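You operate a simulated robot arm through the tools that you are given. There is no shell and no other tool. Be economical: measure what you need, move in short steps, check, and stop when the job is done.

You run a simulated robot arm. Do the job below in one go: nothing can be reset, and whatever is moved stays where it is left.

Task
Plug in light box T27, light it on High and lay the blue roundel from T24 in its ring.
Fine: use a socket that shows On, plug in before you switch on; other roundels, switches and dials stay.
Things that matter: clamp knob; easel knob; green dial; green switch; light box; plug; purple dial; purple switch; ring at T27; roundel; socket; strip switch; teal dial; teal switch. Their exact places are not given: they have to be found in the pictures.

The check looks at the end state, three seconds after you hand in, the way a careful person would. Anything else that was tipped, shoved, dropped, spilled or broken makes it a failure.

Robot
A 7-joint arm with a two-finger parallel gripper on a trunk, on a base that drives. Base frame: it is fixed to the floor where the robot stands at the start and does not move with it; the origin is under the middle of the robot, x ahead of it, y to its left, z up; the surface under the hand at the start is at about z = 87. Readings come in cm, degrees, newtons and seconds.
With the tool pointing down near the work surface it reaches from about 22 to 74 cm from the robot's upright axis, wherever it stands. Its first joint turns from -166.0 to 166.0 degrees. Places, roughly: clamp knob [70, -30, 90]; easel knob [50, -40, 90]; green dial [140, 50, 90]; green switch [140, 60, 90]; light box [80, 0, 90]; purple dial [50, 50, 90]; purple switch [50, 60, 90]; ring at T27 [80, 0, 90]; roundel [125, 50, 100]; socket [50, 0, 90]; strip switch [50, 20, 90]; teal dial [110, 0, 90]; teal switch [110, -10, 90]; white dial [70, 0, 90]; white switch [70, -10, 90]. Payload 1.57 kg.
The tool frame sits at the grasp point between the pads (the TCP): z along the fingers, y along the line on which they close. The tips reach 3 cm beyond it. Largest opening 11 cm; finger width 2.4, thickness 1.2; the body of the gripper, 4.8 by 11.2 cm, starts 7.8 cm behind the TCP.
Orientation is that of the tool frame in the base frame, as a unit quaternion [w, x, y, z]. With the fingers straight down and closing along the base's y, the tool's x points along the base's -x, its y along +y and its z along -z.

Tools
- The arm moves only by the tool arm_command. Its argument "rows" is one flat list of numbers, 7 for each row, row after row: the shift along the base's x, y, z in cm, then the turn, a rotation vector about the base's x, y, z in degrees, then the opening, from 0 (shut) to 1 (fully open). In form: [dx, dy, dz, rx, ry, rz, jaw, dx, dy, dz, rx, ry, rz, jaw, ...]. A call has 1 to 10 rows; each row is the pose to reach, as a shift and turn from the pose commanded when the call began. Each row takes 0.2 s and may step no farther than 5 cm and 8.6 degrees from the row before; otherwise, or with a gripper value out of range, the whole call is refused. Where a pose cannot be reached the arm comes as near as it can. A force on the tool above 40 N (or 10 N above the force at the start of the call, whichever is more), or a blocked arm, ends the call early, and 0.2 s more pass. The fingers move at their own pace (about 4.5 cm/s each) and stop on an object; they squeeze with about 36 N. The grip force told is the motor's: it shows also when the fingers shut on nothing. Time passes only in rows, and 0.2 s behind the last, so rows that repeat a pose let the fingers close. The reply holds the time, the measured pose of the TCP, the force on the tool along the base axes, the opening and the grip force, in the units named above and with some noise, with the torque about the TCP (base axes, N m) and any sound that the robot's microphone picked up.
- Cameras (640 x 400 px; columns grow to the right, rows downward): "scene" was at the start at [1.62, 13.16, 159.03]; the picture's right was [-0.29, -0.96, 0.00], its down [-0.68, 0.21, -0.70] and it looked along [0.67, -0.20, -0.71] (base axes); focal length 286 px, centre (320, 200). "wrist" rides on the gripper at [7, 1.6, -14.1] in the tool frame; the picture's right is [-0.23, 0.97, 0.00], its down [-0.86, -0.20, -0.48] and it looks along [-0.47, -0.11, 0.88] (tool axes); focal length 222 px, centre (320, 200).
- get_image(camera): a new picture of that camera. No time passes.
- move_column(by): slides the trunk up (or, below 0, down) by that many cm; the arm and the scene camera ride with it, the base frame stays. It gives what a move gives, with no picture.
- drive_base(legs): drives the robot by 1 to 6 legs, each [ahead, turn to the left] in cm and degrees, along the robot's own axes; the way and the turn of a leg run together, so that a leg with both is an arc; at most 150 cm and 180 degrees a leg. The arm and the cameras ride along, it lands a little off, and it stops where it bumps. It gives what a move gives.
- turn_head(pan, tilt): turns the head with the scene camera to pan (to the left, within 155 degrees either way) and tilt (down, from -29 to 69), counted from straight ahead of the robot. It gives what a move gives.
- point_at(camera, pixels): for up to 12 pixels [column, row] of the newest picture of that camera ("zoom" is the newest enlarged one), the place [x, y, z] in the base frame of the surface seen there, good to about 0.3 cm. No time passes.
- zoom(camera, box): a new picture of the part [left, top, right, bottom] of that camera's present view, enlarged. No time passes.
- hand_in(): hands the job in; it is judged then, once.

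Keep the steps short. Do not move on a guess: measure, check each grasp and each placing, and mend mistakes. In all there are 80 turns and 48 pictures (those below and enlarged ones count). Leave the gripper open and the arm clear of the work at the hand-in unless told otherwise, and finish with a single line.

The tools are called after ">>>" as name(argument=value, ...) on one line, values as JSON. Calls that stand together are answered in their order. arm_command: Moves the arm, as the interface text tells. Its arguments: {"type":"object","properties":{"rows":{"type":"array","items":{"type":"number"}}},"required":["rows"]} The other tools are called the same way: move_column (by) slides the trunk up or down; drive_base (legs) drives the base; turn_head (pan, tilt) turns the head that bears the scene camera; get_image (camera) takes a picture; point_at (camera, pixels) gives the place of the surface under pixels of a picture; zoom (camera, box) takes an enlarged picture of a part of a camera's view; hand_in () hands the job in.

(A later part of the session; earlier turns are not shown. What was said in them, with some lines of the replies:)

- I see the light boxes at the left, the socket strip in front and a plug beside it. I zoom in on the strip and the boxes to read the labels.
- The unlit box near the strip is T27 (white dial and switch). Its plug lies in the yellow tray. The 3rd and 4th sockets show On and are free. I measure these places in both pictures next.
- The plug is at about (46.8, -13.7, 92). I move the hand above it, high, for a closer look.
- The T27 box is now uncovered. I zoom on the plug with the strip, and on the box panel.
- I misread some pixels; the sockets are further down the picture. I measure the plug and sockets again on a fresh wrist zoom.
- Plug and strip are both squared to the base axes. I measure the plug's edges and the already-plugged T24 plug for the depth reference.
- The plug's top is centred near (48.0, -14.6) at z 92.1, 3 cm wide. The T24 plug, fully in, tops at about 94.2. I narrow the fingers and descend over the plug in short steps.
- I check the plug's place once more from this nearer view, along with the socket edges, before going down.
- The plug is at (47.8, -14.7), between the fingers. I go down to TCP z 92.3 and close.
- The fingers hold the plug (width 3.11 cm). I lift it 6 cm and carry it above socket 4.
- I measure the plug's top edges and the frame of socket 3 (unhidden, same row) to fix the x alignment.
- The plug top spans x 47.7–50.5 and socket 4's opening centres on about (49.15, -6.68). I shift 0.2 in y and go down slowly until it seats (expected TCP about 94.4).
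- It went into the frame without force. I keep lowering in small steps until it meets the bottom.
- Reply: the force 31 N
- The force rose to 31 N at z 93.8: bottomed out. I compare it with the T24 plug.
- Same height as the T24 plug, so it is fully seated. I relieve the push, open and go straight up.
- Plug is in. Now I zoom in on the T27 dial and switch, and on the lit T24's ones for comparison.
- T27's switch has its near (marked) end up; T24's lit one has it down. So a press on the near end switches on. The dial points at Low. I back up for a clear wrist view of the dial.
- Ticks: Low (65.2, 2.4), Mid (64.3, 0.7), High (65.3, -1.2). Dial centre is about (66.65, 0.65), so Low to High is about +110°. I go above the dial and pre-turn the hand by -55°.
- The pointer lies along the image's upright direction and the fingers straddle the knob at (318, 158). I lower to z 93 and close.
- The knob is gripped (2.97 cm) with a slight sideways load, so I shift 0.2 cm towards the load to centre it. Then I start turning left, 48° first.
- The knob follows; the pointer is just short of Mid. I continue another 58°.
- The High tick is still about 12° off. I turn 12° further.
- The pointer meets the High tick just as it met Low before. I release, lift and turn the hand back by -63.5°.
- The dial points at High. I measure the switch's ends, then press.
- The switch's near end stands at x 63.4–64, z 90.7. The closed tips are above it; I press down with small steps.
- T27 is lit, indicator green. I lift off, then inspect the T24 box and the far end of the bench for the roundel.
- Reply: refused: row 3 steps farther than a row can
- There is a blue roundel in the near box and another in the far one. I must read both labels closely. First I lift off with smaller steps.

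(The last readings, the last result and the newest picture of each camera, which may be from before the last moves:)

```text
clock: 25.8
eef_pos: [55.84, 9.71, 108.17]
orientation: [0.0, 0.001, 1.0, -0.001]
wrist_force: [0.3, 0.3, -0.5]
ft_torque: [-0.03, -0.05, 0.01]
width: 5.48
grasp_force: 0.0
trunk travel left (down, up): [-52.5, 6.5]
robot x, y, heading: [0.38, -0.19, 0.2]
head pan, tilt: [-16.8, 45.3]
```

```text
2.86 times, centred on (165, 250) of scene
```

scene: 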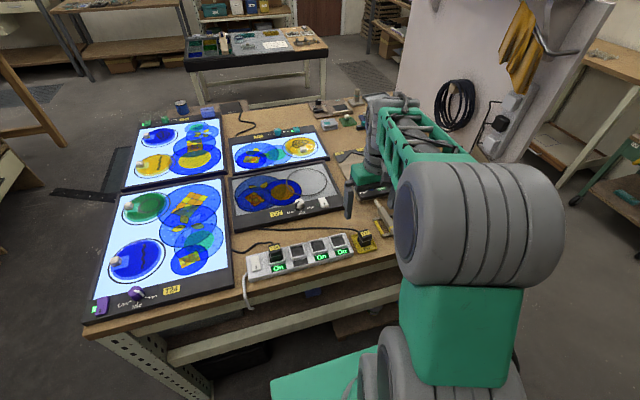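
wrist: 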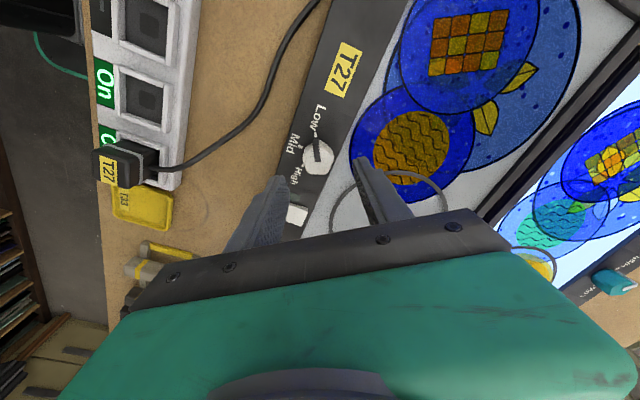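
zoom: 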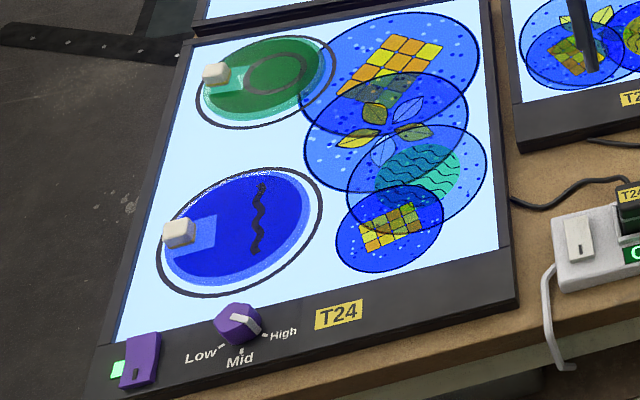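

The near box is T24 (its plug too), and its blue roundel with a wave has a white handle block near (58.4, 53.6). The far one is T23. The handle is about 79 cm off, so the base must move. I check the clearance between base and bench in the wrist view.

>>> get_image(camera="wrist")

>>> point_at(camera="wrist", pixels=[[320, 10], [280, 10], [240, 15], [320, 60], [200, 100], [440, 50], [400, 5], [300, 40]])

>>> point_at(camera="scene", pixels=[[10, 180], [15, 130], [30, 80], [20, 240], [320, 265], [130, 311], [262, 282], [200, 305], [316, 193], [40, 300], [310, 385], [285, 385]])

```text
13 pictures are left
```

wrist: 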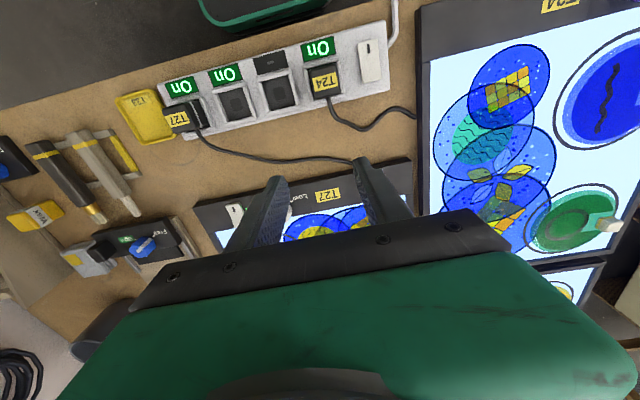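

```text
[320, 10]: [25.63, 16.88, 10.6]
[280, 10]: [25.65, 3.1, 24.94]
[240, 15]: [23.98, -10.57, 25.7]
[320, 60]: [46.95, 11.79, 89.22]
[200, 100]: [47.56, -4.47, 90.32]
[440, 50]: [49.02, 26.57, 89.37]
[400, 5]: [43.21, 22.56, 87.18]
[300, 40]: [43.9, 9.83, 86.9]
```

```text
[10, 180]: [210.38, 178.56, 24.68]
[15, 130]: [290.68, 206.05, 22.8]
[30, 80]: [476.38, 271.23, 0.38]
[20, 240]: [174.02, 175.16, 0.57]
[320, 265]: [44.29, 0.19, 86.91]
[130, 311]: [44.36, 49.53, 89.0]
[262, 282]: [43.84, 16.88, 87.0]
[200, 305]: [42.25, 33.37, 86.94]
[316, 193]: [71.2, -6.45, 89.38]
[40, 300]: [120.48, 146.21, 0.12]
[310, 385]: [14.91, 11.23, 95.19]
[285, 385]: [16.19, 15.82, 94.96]
```

The base front is at x≈27 with the bench edge at x≈42, and the left side is free. I turn left 40° and roll 12 cm ahead, with the arm held high.

>>> drive_base(legs=[[0, 40], [12, 0]])

>>> get_image(camera="wrist")

```text
clock: 28.9
eef_pos: [45.82, 51.1, 108.02]
orientation: [-0.001, -0.342, 0.94, -0.001]
wrist_force: [-1.0, 0.3, -0.7]
ft_torque: [0.0, -0.02, -0.01]
width: 5.49
grasp_force: 0.0
trunk travel left (down, up): [-52.5, 6.5]
robot x, y, heading: [8.97, 7.99, 40.2]
head pan, tilt: [-16.8, 45.3]
```

```text
12 pictures are left
```

wrist: 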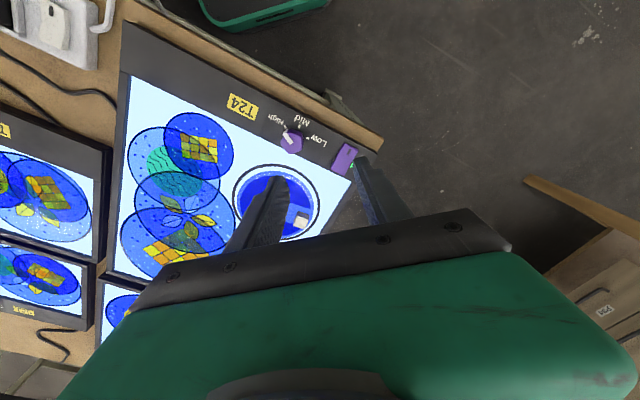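

T24 label confirmed. I zoom on the roundel and measure disc, handle and ring.

>>> zoom(camera="wrist", box=[220, 155, 348, 245])

>>> point_at(camera="zoom", pixels=[[400, 300], [420, 330], [370, 315], [430, 290], [385, 280], [350, 280], [180, 70], [80, 190], [460, 200], [330, 380], [320, 60], [370, 330]])

```text
4.44 times, centred on (284, 200) of wrist
```

zoom: 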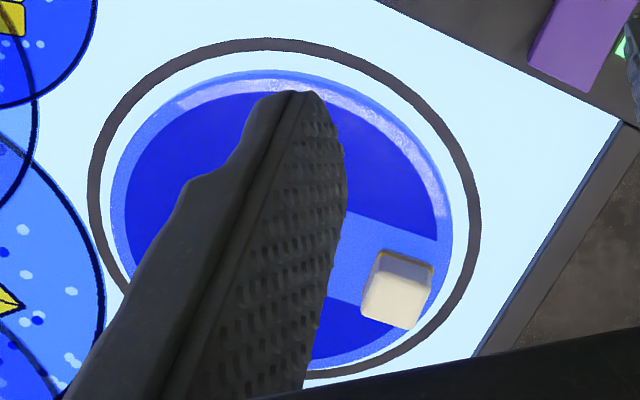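

```text
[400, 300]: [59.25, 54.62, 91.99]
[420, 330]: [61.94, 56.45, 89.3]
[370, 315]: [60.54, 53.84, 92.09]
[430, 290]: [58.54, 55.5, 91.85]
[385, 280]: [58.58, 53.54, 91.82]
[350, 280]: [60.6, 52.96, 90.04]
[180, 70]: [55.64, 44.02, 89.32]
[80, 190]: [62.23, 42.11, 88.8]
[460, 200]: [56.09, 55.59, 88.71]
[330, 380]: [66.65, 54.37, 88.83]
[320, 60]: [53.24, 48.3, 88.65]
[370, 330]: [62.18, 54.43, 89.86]
```

The handle block is about 2 cm square at (59.5, 54.6), z 90–92, squared with the box. I turn the hand back 40° and move above it at z 100.

>>> arm_command(rows=[3.5, 1, 0, 0, 0, -8, 0.5, 7, 2, 0, 0, 0, -16, 0.45, 10.5, 3, 0, 0, 0, -24, 0.45, 13.6, 3.5, 0, 0, 0, -32, 0.45, 13.6, 3.5, -4, 0, 0, -40.2, 0.45, 13.6, 3.5, -8, 0, 0, -40.2, 0.45, 13.6, 3.5, -8, 0, 0, -40.2, 0.45])

>>> zoom(camera="wrist", box=[210, 90, 418, 220])

>>> point_at(camera="zoom", pixels=[[300, 200], [320, 200], [340, 200], [360, 200], [320, 230], [340, 230], [320, 180], [340, 180], [340, 215], [320, 215], [360, 215], [300, 215]])

```text
clock: 30.5
eef_pos: [59.43, 54.51, 100.13]
orientation: [0.0, 0.003, 1.0, -0.001]
wrist_force: [0.4, 0.2, -0.7]
ft_torque: [-0.07, 0.01, -0.01]
width: 4.95
grasp_force: 0.1
trunk travel left (down, up): [-52.5, 6.5]
robot x, y, heading: [8.9, 7.5, 40.4]
head pan, tilt: [-16.8, 45.3]
```

```text
3.08 times, centred on (314, 155) of wrist
```

zoom: 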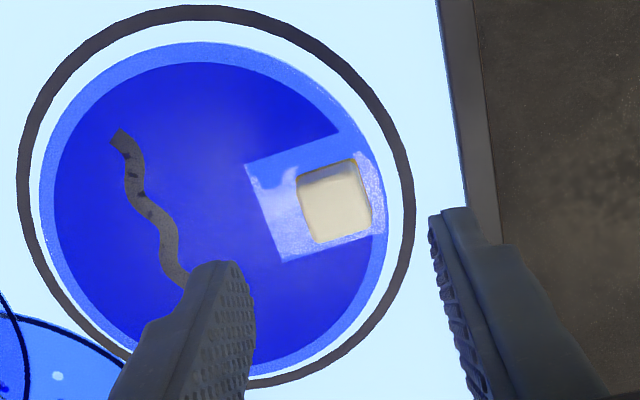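

```text
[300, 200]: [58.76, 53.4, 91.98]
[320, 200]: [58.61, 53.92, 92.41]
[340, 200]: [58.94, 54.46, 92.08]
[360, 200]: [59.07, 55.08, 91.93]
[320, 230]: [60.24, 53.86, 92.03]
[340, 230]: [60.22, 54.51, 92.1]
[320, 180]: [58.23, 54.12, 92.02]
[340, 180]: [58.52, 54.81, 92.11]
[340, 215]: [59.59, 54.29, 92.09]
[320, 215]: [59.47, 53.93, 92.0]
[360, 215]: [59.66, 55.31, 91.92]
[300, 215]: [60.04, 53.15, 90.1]
```

The handle's top centre is at (59.0, 54.35). I measure the disc's rim points to know its centre relative to the handle.

>>> point_at(camera="zoom", pixels=[[50, 220], [52, 180], [380, 190], [384, 235], [200, 50], [230, 52], [250, 368], [270, 366], [90, 105], [350, 120], [120, 330], [340, 325]])

```text
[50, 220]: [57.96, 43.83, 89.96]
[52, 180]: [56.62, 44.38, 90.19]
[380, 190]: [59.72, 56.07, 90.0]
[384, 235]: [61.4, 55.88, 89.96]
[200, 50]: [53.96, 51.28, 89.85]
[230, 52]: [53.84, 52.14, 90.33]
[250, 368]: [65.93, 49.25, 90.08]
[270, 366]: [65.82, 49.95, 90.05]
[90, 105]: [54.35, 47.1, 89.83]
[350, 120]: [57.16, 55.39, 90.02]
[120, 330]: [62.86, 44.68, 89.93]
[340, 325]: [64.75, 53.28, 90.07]
```

The disc centres on (59.75, 49.85), radius 6.15, and the handle sits at offset (-0.75, +4.5), so it is turned about 9°. I turn the hand 8.5° to match, lower to z 93.4 and close.

>>> arm_command(rows=[-0.42, -0.15, -3, 0, 0, 8.5, 0.45, -0.42, -0.15, -6, 0, 0, 8.5, 0.45, -0.42, -0.15, -6.75, 0, 0, 8.5, 0.45, -0.42, -0.15, -6.75, 0, 0, 8.5, 0.45, -0.42, -0.15, -6.75, 0, 0, 8.5, 0.2, -0.42, -0.15, -6.75, 0, 0, 8.5, 0.1, -0.42, -0.15, -6.75, 0, 0, 8.5, 0, -0.42, -0.15, -6.75, 0, 0, 8.5, 0])

```text
clock: 32.3
eef_pos: [58.92, 54.4, 93.31]
orientation: [0.0, -0.072, 0.997, 0.0]
wrist_force: [-0.2, 1.0, 0.1]
ft_torque: [0.02, 0.0, -0.02]
width: 2.13
grasp_force: 33.5
trunk travel left (down, up): [-52.5, 6.5]
robot x, y, heading: [8.99, 7.59, 40.3]
head pan, tilt: [-16.8, 45.3]
```

Gripped at 2.13 cm, as expected, with almost no side load. I lift slowly 10 cm and look.

>>> arm_command(rows=[0, 0, 0.5, 0, 0, 0, 0, 0, 0, 1.5, 0, 0, 0, 0, 0, 0, 3.5, 0, 0, 0, 0, 0, 0, 6, 0, 0, 0, 0, 0, 0, 9, 0, 0, 0, 0, 0, 0, 12, 0, 0, 0, 0, 0, 0, 12, 0, 0, 0, 0])

>>> get_image(camera="wrist")

>>> point_at(camera="wrist", pixels=[[290, 130], [240, 150], [260, 190], [270, 150], [325, 140], [225, 140]])

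```text
clock: 33.9
eef_pos: [58.85, 54.25, 105.26]
orientation: [0.0, -0.071, 0.997, 0.0]
wrist_force: [0.4, 0.3, -1.9]
ft_torque: [0.04, 0.0, 0.01]
width: 2.11
grasp_force: 34.5
trunk travel left (down, up): [-52.5, 6.5]
robot x, y, heading: [9.08, 7.51, 40.1]
head pan, tilt: [-16.8, 45.3]
```

```text
9 pictures are left
```

wrist: 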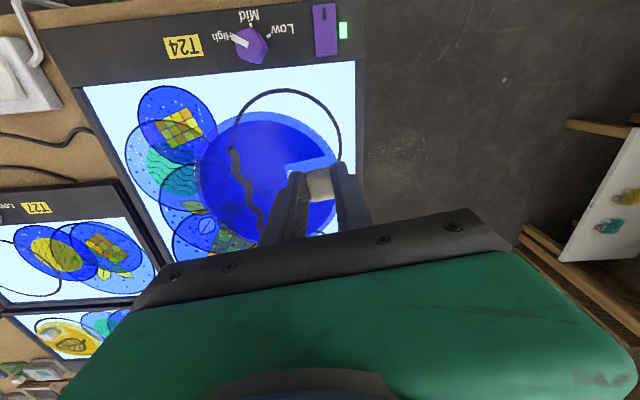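

```text
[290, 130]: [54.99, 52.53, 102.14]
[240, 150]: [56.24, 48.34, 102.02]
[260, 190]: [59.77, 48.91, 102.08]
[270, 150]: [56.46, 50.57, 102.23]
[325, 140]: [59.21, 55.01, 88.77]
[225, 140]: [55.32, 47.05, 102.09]
```

The disc hangs level at z 102. I drive back 12 cm, turn right 40° and roll 6 cm ahead, arm high.

>>> drive_base(legs=[[-12, 0], [0, -40], [6, 0]])

>>> get_image(camera="scene")

```text
clock: 37.6
eef_pos: [74.04, 3.5, 105.19]
orientation: [-0.001, 0.274, 0.962, -0.001]
wrist_force: [-0.5, 0.5, -1.6]
ft_torque: [0.07, -0.06, -0.02]
width: 2.12
grasp_force: 34.2
trunk travel left (down, up): [-52.5, 6.5]
robot x, y, heading: [5.94, -0.01, 0.0]
head pan, tilt: [-16.8, 45.3]
```

```text
8 pictures are left
```

scene: 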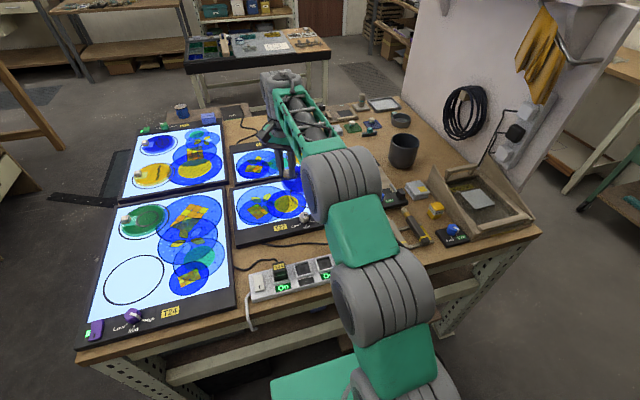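

The ring is now behind the arm. I swing the hand right and back, as in the earlier clear view, also turning it back 40° so the handle points left again.

>>> arm_command(rows=[-3, -2.5, 0, 0, 0, 6, 0, -6, -5, 0, 0, 0, 12, 0, -9, -7.5, 0, 0, 0, 18, 0, -12, -10, 0, 0, 0, 24, 0, -15, -12.5, 0, 0, 0, 30, 0, -18, -15, 0, 0, 0, 36, 0, -21, -17.5, 0, 0, 0, 40, 0, -23, -20, 0, 0, 0, 40, 0, -23, -20, 0, 0, 0, 40, 0])

>>> zoom(camera="scene", box=[220, 130, 380, 230])

```text
clock: 39.6
eef_pos: [51.04, -16.46, 105.2]
orientation: [0.0, -0.071, 0.997, 0.0]
wrist_force: [0.7, 0.8, -1.5]
ft_torque: [0.02, 0.02, 0.01]
width: 2.15
grasp_force: 34.0
trunk travel left (down, up): [-52.5, 6.5]
robot x, y, heading: [5.71, 0.11, 0.4]
head pan, tilt: [-16.8, 45.3]
```

```text
4.00 times, centred on (300, 180) of scene
```

zoom: 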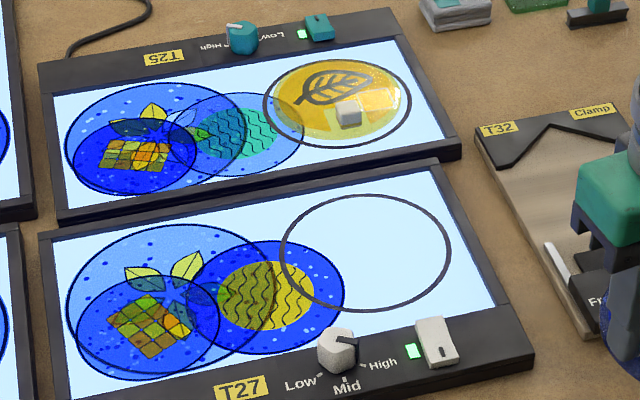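

A clear view of the ring. I measure points around it.

>>> point_at(camera="zoom", pixels=[[282, 250], [450, 252], [362, 196], [368, 311], [310, 211], [422, 213], [305, 291], [430, 287], [330, 307], [395, 200], [405, 303], [366, 252]])

```text
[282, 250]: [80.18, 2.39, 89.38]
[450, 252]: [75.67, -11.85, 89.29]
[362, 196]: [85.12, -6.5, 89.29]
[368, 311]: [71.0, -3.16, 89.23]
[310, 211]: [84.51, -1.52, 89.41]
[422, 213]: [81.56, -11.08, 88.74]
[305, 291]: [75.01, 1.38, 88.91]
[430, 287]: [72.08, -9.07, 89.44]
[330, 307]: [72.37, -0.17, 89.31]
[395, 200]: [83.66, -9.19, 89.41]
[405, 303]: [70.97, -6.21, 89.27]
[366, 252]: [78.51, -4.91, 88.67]
```

The ring centres on (78.05, -4.9), radius 7.2; the disc's radius is 6.15. The TCP must go to (77.2, -0.35). I move there at height, then go down to z 97.

>>> arm_command(rows=[3.7, 2.3, 0, 0, 0, 0, 0, 7.5, 4.6, 0, 0, 0, 0, 0, 11.2, 6.9, 0, 0, 0, 0, 0, 15, 9.2, 0, 0, 0, 0, 0, 18.7, 11.5, 0, 0, 0, 0, 0, 22.5, 13.8, 0, 0, 0, 0, 0, 26.2, 16.1, 0, 0, 0, 0, 0, 26.2, 16.1, -4, 0, 0, 0, 0, 26.2, 16.1, -8, 0, 0, 0, 0, 26.2, 16.1, -8, 0, 0, 0, 0])

>>> zoom(camera="wrist", box=[180, 60, 436, 220])

```text
clock: 41.8
eef_pos: [77.18, -0.31, 97.34]
orientation: [0.0, -0.07, 0.998, 0.0]
wrist_force: [0.2, -0.1, -1.3]
ft_torque: [0.04, 0.04, -0.02]
width: 2.1
grasp_force: 34.6
trunk travel left (down, up): [-52.5, 6.5]
robot x, y, heading: [5.55, 0.29, 0.2]
head pan, tilt: [-16.8, 45.3]
```

```text
2.50 times, centred on (308, 140) of wrist
```

zoom: 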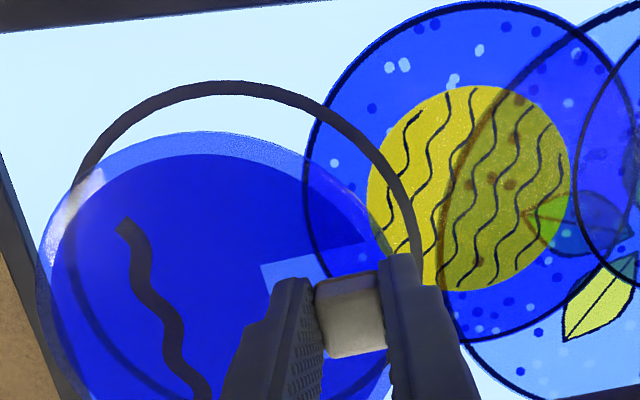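

I check the disc's rim against the ring from this view.

>>> point_at(camera="zoom", pixels=[[200, 138], [120, 160], [65, 220], [300, 160], [50, 280], [350, 200], [380, 243], [150, 96], [230, 88], [350, 130], [400, 195], [100, 140]])

```text
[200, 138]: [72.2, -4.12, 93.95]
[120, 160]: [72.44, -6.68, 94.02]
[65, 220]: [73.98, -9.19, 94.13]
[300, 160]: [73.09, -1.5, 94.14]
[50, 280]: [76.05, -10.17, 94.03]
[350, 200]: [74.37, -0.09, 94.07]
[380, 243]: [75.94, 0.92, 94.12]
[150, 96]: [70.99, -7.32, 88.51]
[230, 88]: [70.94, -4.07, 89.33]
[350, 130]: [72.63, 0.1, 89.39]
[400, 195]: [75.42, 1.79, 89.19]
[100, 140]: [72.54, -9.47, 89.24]
```

Disc and ring are concentric within 0.2 cm. I lower slowly to contact at z≈93.3.

>>> arm_command(rows=[0, -0.15, -1.5, 0, 0, 0, 0, 0, -0.15, -2.7, 0, 0, 0, 0, 0, -0.15, -3.4, 0, 0, 0, 0, 0, -0.15, -3.7, 0, 0, 0, 0, 0, -0.15, -3.85, 0, 0, 0, 0, 0, -0.15, -3.85, 0, 0, 0, 0])

```text
clock: 43.2
eef_pos: [77.23, -0.49, 93.43]
orientation: [-0.001, -0.071, 0.997, 0.0]
wrist_force: [0.3, 0.5, -0.7]
ft_torque: [0.04, 0.03, -0.03]
width: 2.14
grasp_force: 34.2
trunk travel left (down, up): [-52.5, 6.5]
robot x, y, heading: [6.14, 0.17, -0.0]
head pan, tilt: [-16.8, 45.3]
```

>>> arm_command(rows=[0, 0, -0.1, 0, 0, 0, 0, 0, 0, -0.2, 0, 0, 0, 0, 0, 0, -0.2, 0, 0, 0, 0])

```text
clock: 44.0
eef_pos: [77.3, -0.5, 93.19]
orientation: [-0.001, -0.07, 0.998, 0.0]
wrist_force: [1.0, 0.2, -0.2]
ft_torque: [-0.04, -0.09, -0.05]
width: 2.1
grasp_force: 34.6
trunk travel left (down, up): [-52.5, 6.5]
robot x, y, heading: [6.43, 0.29, 0.3]
head pan, tilt: [-16.8, 45.3]
```

The hanging weight has gone from the sensor, so the disc rests. I open gently and rise straight up.

>>> arm_command(rows=[0, 0, 0.05, 0, 0, 0, 0.25, 0, 0, 0.05, 0, 0, 0, 0.4, 0, 0, 0.05, 0, 0, 0, 0.4, 0, 0, 3, 0, 0, 0, 0.4, 0, 0, 7, 0, 0, 0, 0.4, 0, 0, 12, 0, 0, 0, 0.4, 0, 0, 16, 0, 0, 0, 0.4, -4, -2, 16, 0, 0, 0, 0.5])

>>> arm_command(rows=[-3, -3, 0, 0, 0, 0, 0.6, -6, -6, 0, 0, 0, 0, 0.8, -9, -9, 0, 0, 0, 0, 1, -12, -12, 0, 0, 0, 0, 1, -15, -15, 0, 0, 0, 0, 1, -18, -16, 0, 0, 0, 0, 1, -22, -16, 0, 0, 0, 0, 1])

>>> zoom(camera="scene", box=[220, 130, 380, 230])

>>> get_image(camera="scene")

```text
clock: 45.8
eef_pos: [73.14, -2.47, 109.23]
orientation: [-0.001, -0.07, 0.998, -0.001]
wrist_force: [0.6, 0.0, -0.3]
ft_torque: [-0.02, 0.03, 0.0]
width: 5.51
grasp_force: 0.1
trunk travel left (down, up): [-52.5, 6.5]
robot x, y, heading: [6.29, -0.01, 0.1]
head pan, tilt: [-16.8, 45.3]
```

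```text
clock: 47.4
eef_pos: [51.12, -18.43, 109.41]
orientation: [0.0, -0.07, 0.998, 0.0]
wrist_force: [-0.6, -0.4, 0.6]
ft_torque: [0.0, 0.0, 0.0]
width: 11.01
grasp_force: 0.1
trunk travel left (down, up): [-52.5, 6.5]
robot x, y, heading: [6.15, -0.03, 0.3]
head pan, tilt: [-16.8, 45.3]
```

```text
4.00 times, centred on (300, 180) of scene
```

zoom: 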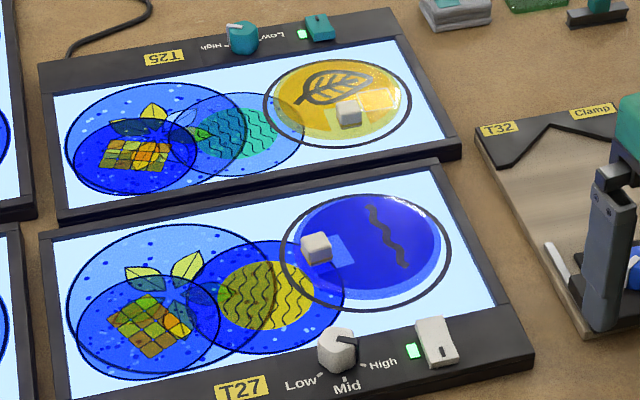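

```text
4 pictures are left
```

scene: 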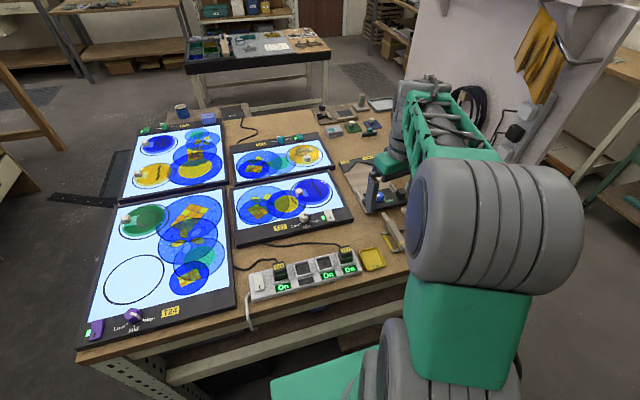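

The disc lies in the ring. I measure its rim to make sure it is flat and within.

>>> zoom(camera="scene", box=[284, 170, 340, 214])

```text
9.09 times, centred on (312, 192) of scene
```

zoom: 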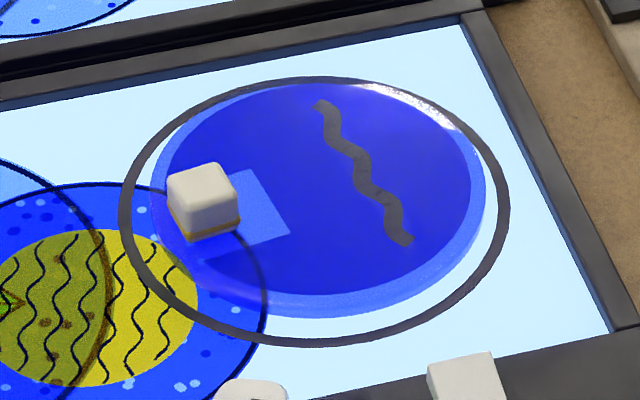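

>>> point_at(camera="zoom", pixels=[[160, 160], [478, 180], [300, 90], [330, 298], [200, 115], [450, 120], [250, 288], [430, 270], [300, 340], [310, 80], [505, 200], [127, 210]])

```text
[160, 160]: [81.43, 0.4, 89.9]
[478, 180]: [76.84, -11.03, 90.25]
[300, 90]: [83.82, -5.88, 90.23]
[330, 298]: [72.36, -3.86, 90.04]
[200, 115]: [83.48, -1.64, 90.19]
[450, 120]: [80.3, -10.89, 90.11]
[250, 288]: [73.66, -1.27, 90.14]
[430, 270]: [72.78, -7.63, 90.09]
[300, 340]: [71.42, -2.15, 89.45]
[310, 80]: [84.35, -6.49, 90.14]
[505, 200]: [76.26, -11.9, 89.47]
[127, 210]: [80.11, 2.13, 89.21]
```

The disc is flat at z 90.1 and centred on about (78.2, -5.0), against the ring's (78.05, -4.9). The box is lit with the dial on High, the plug is seated, and the hand is open and clear. I hand in.

>>> hand_in()

```text
The job is handed in.
```

T27 is plugged into a socket showing On, lit on High, and the blue roundel from T24 lies flat and centred in its ring.
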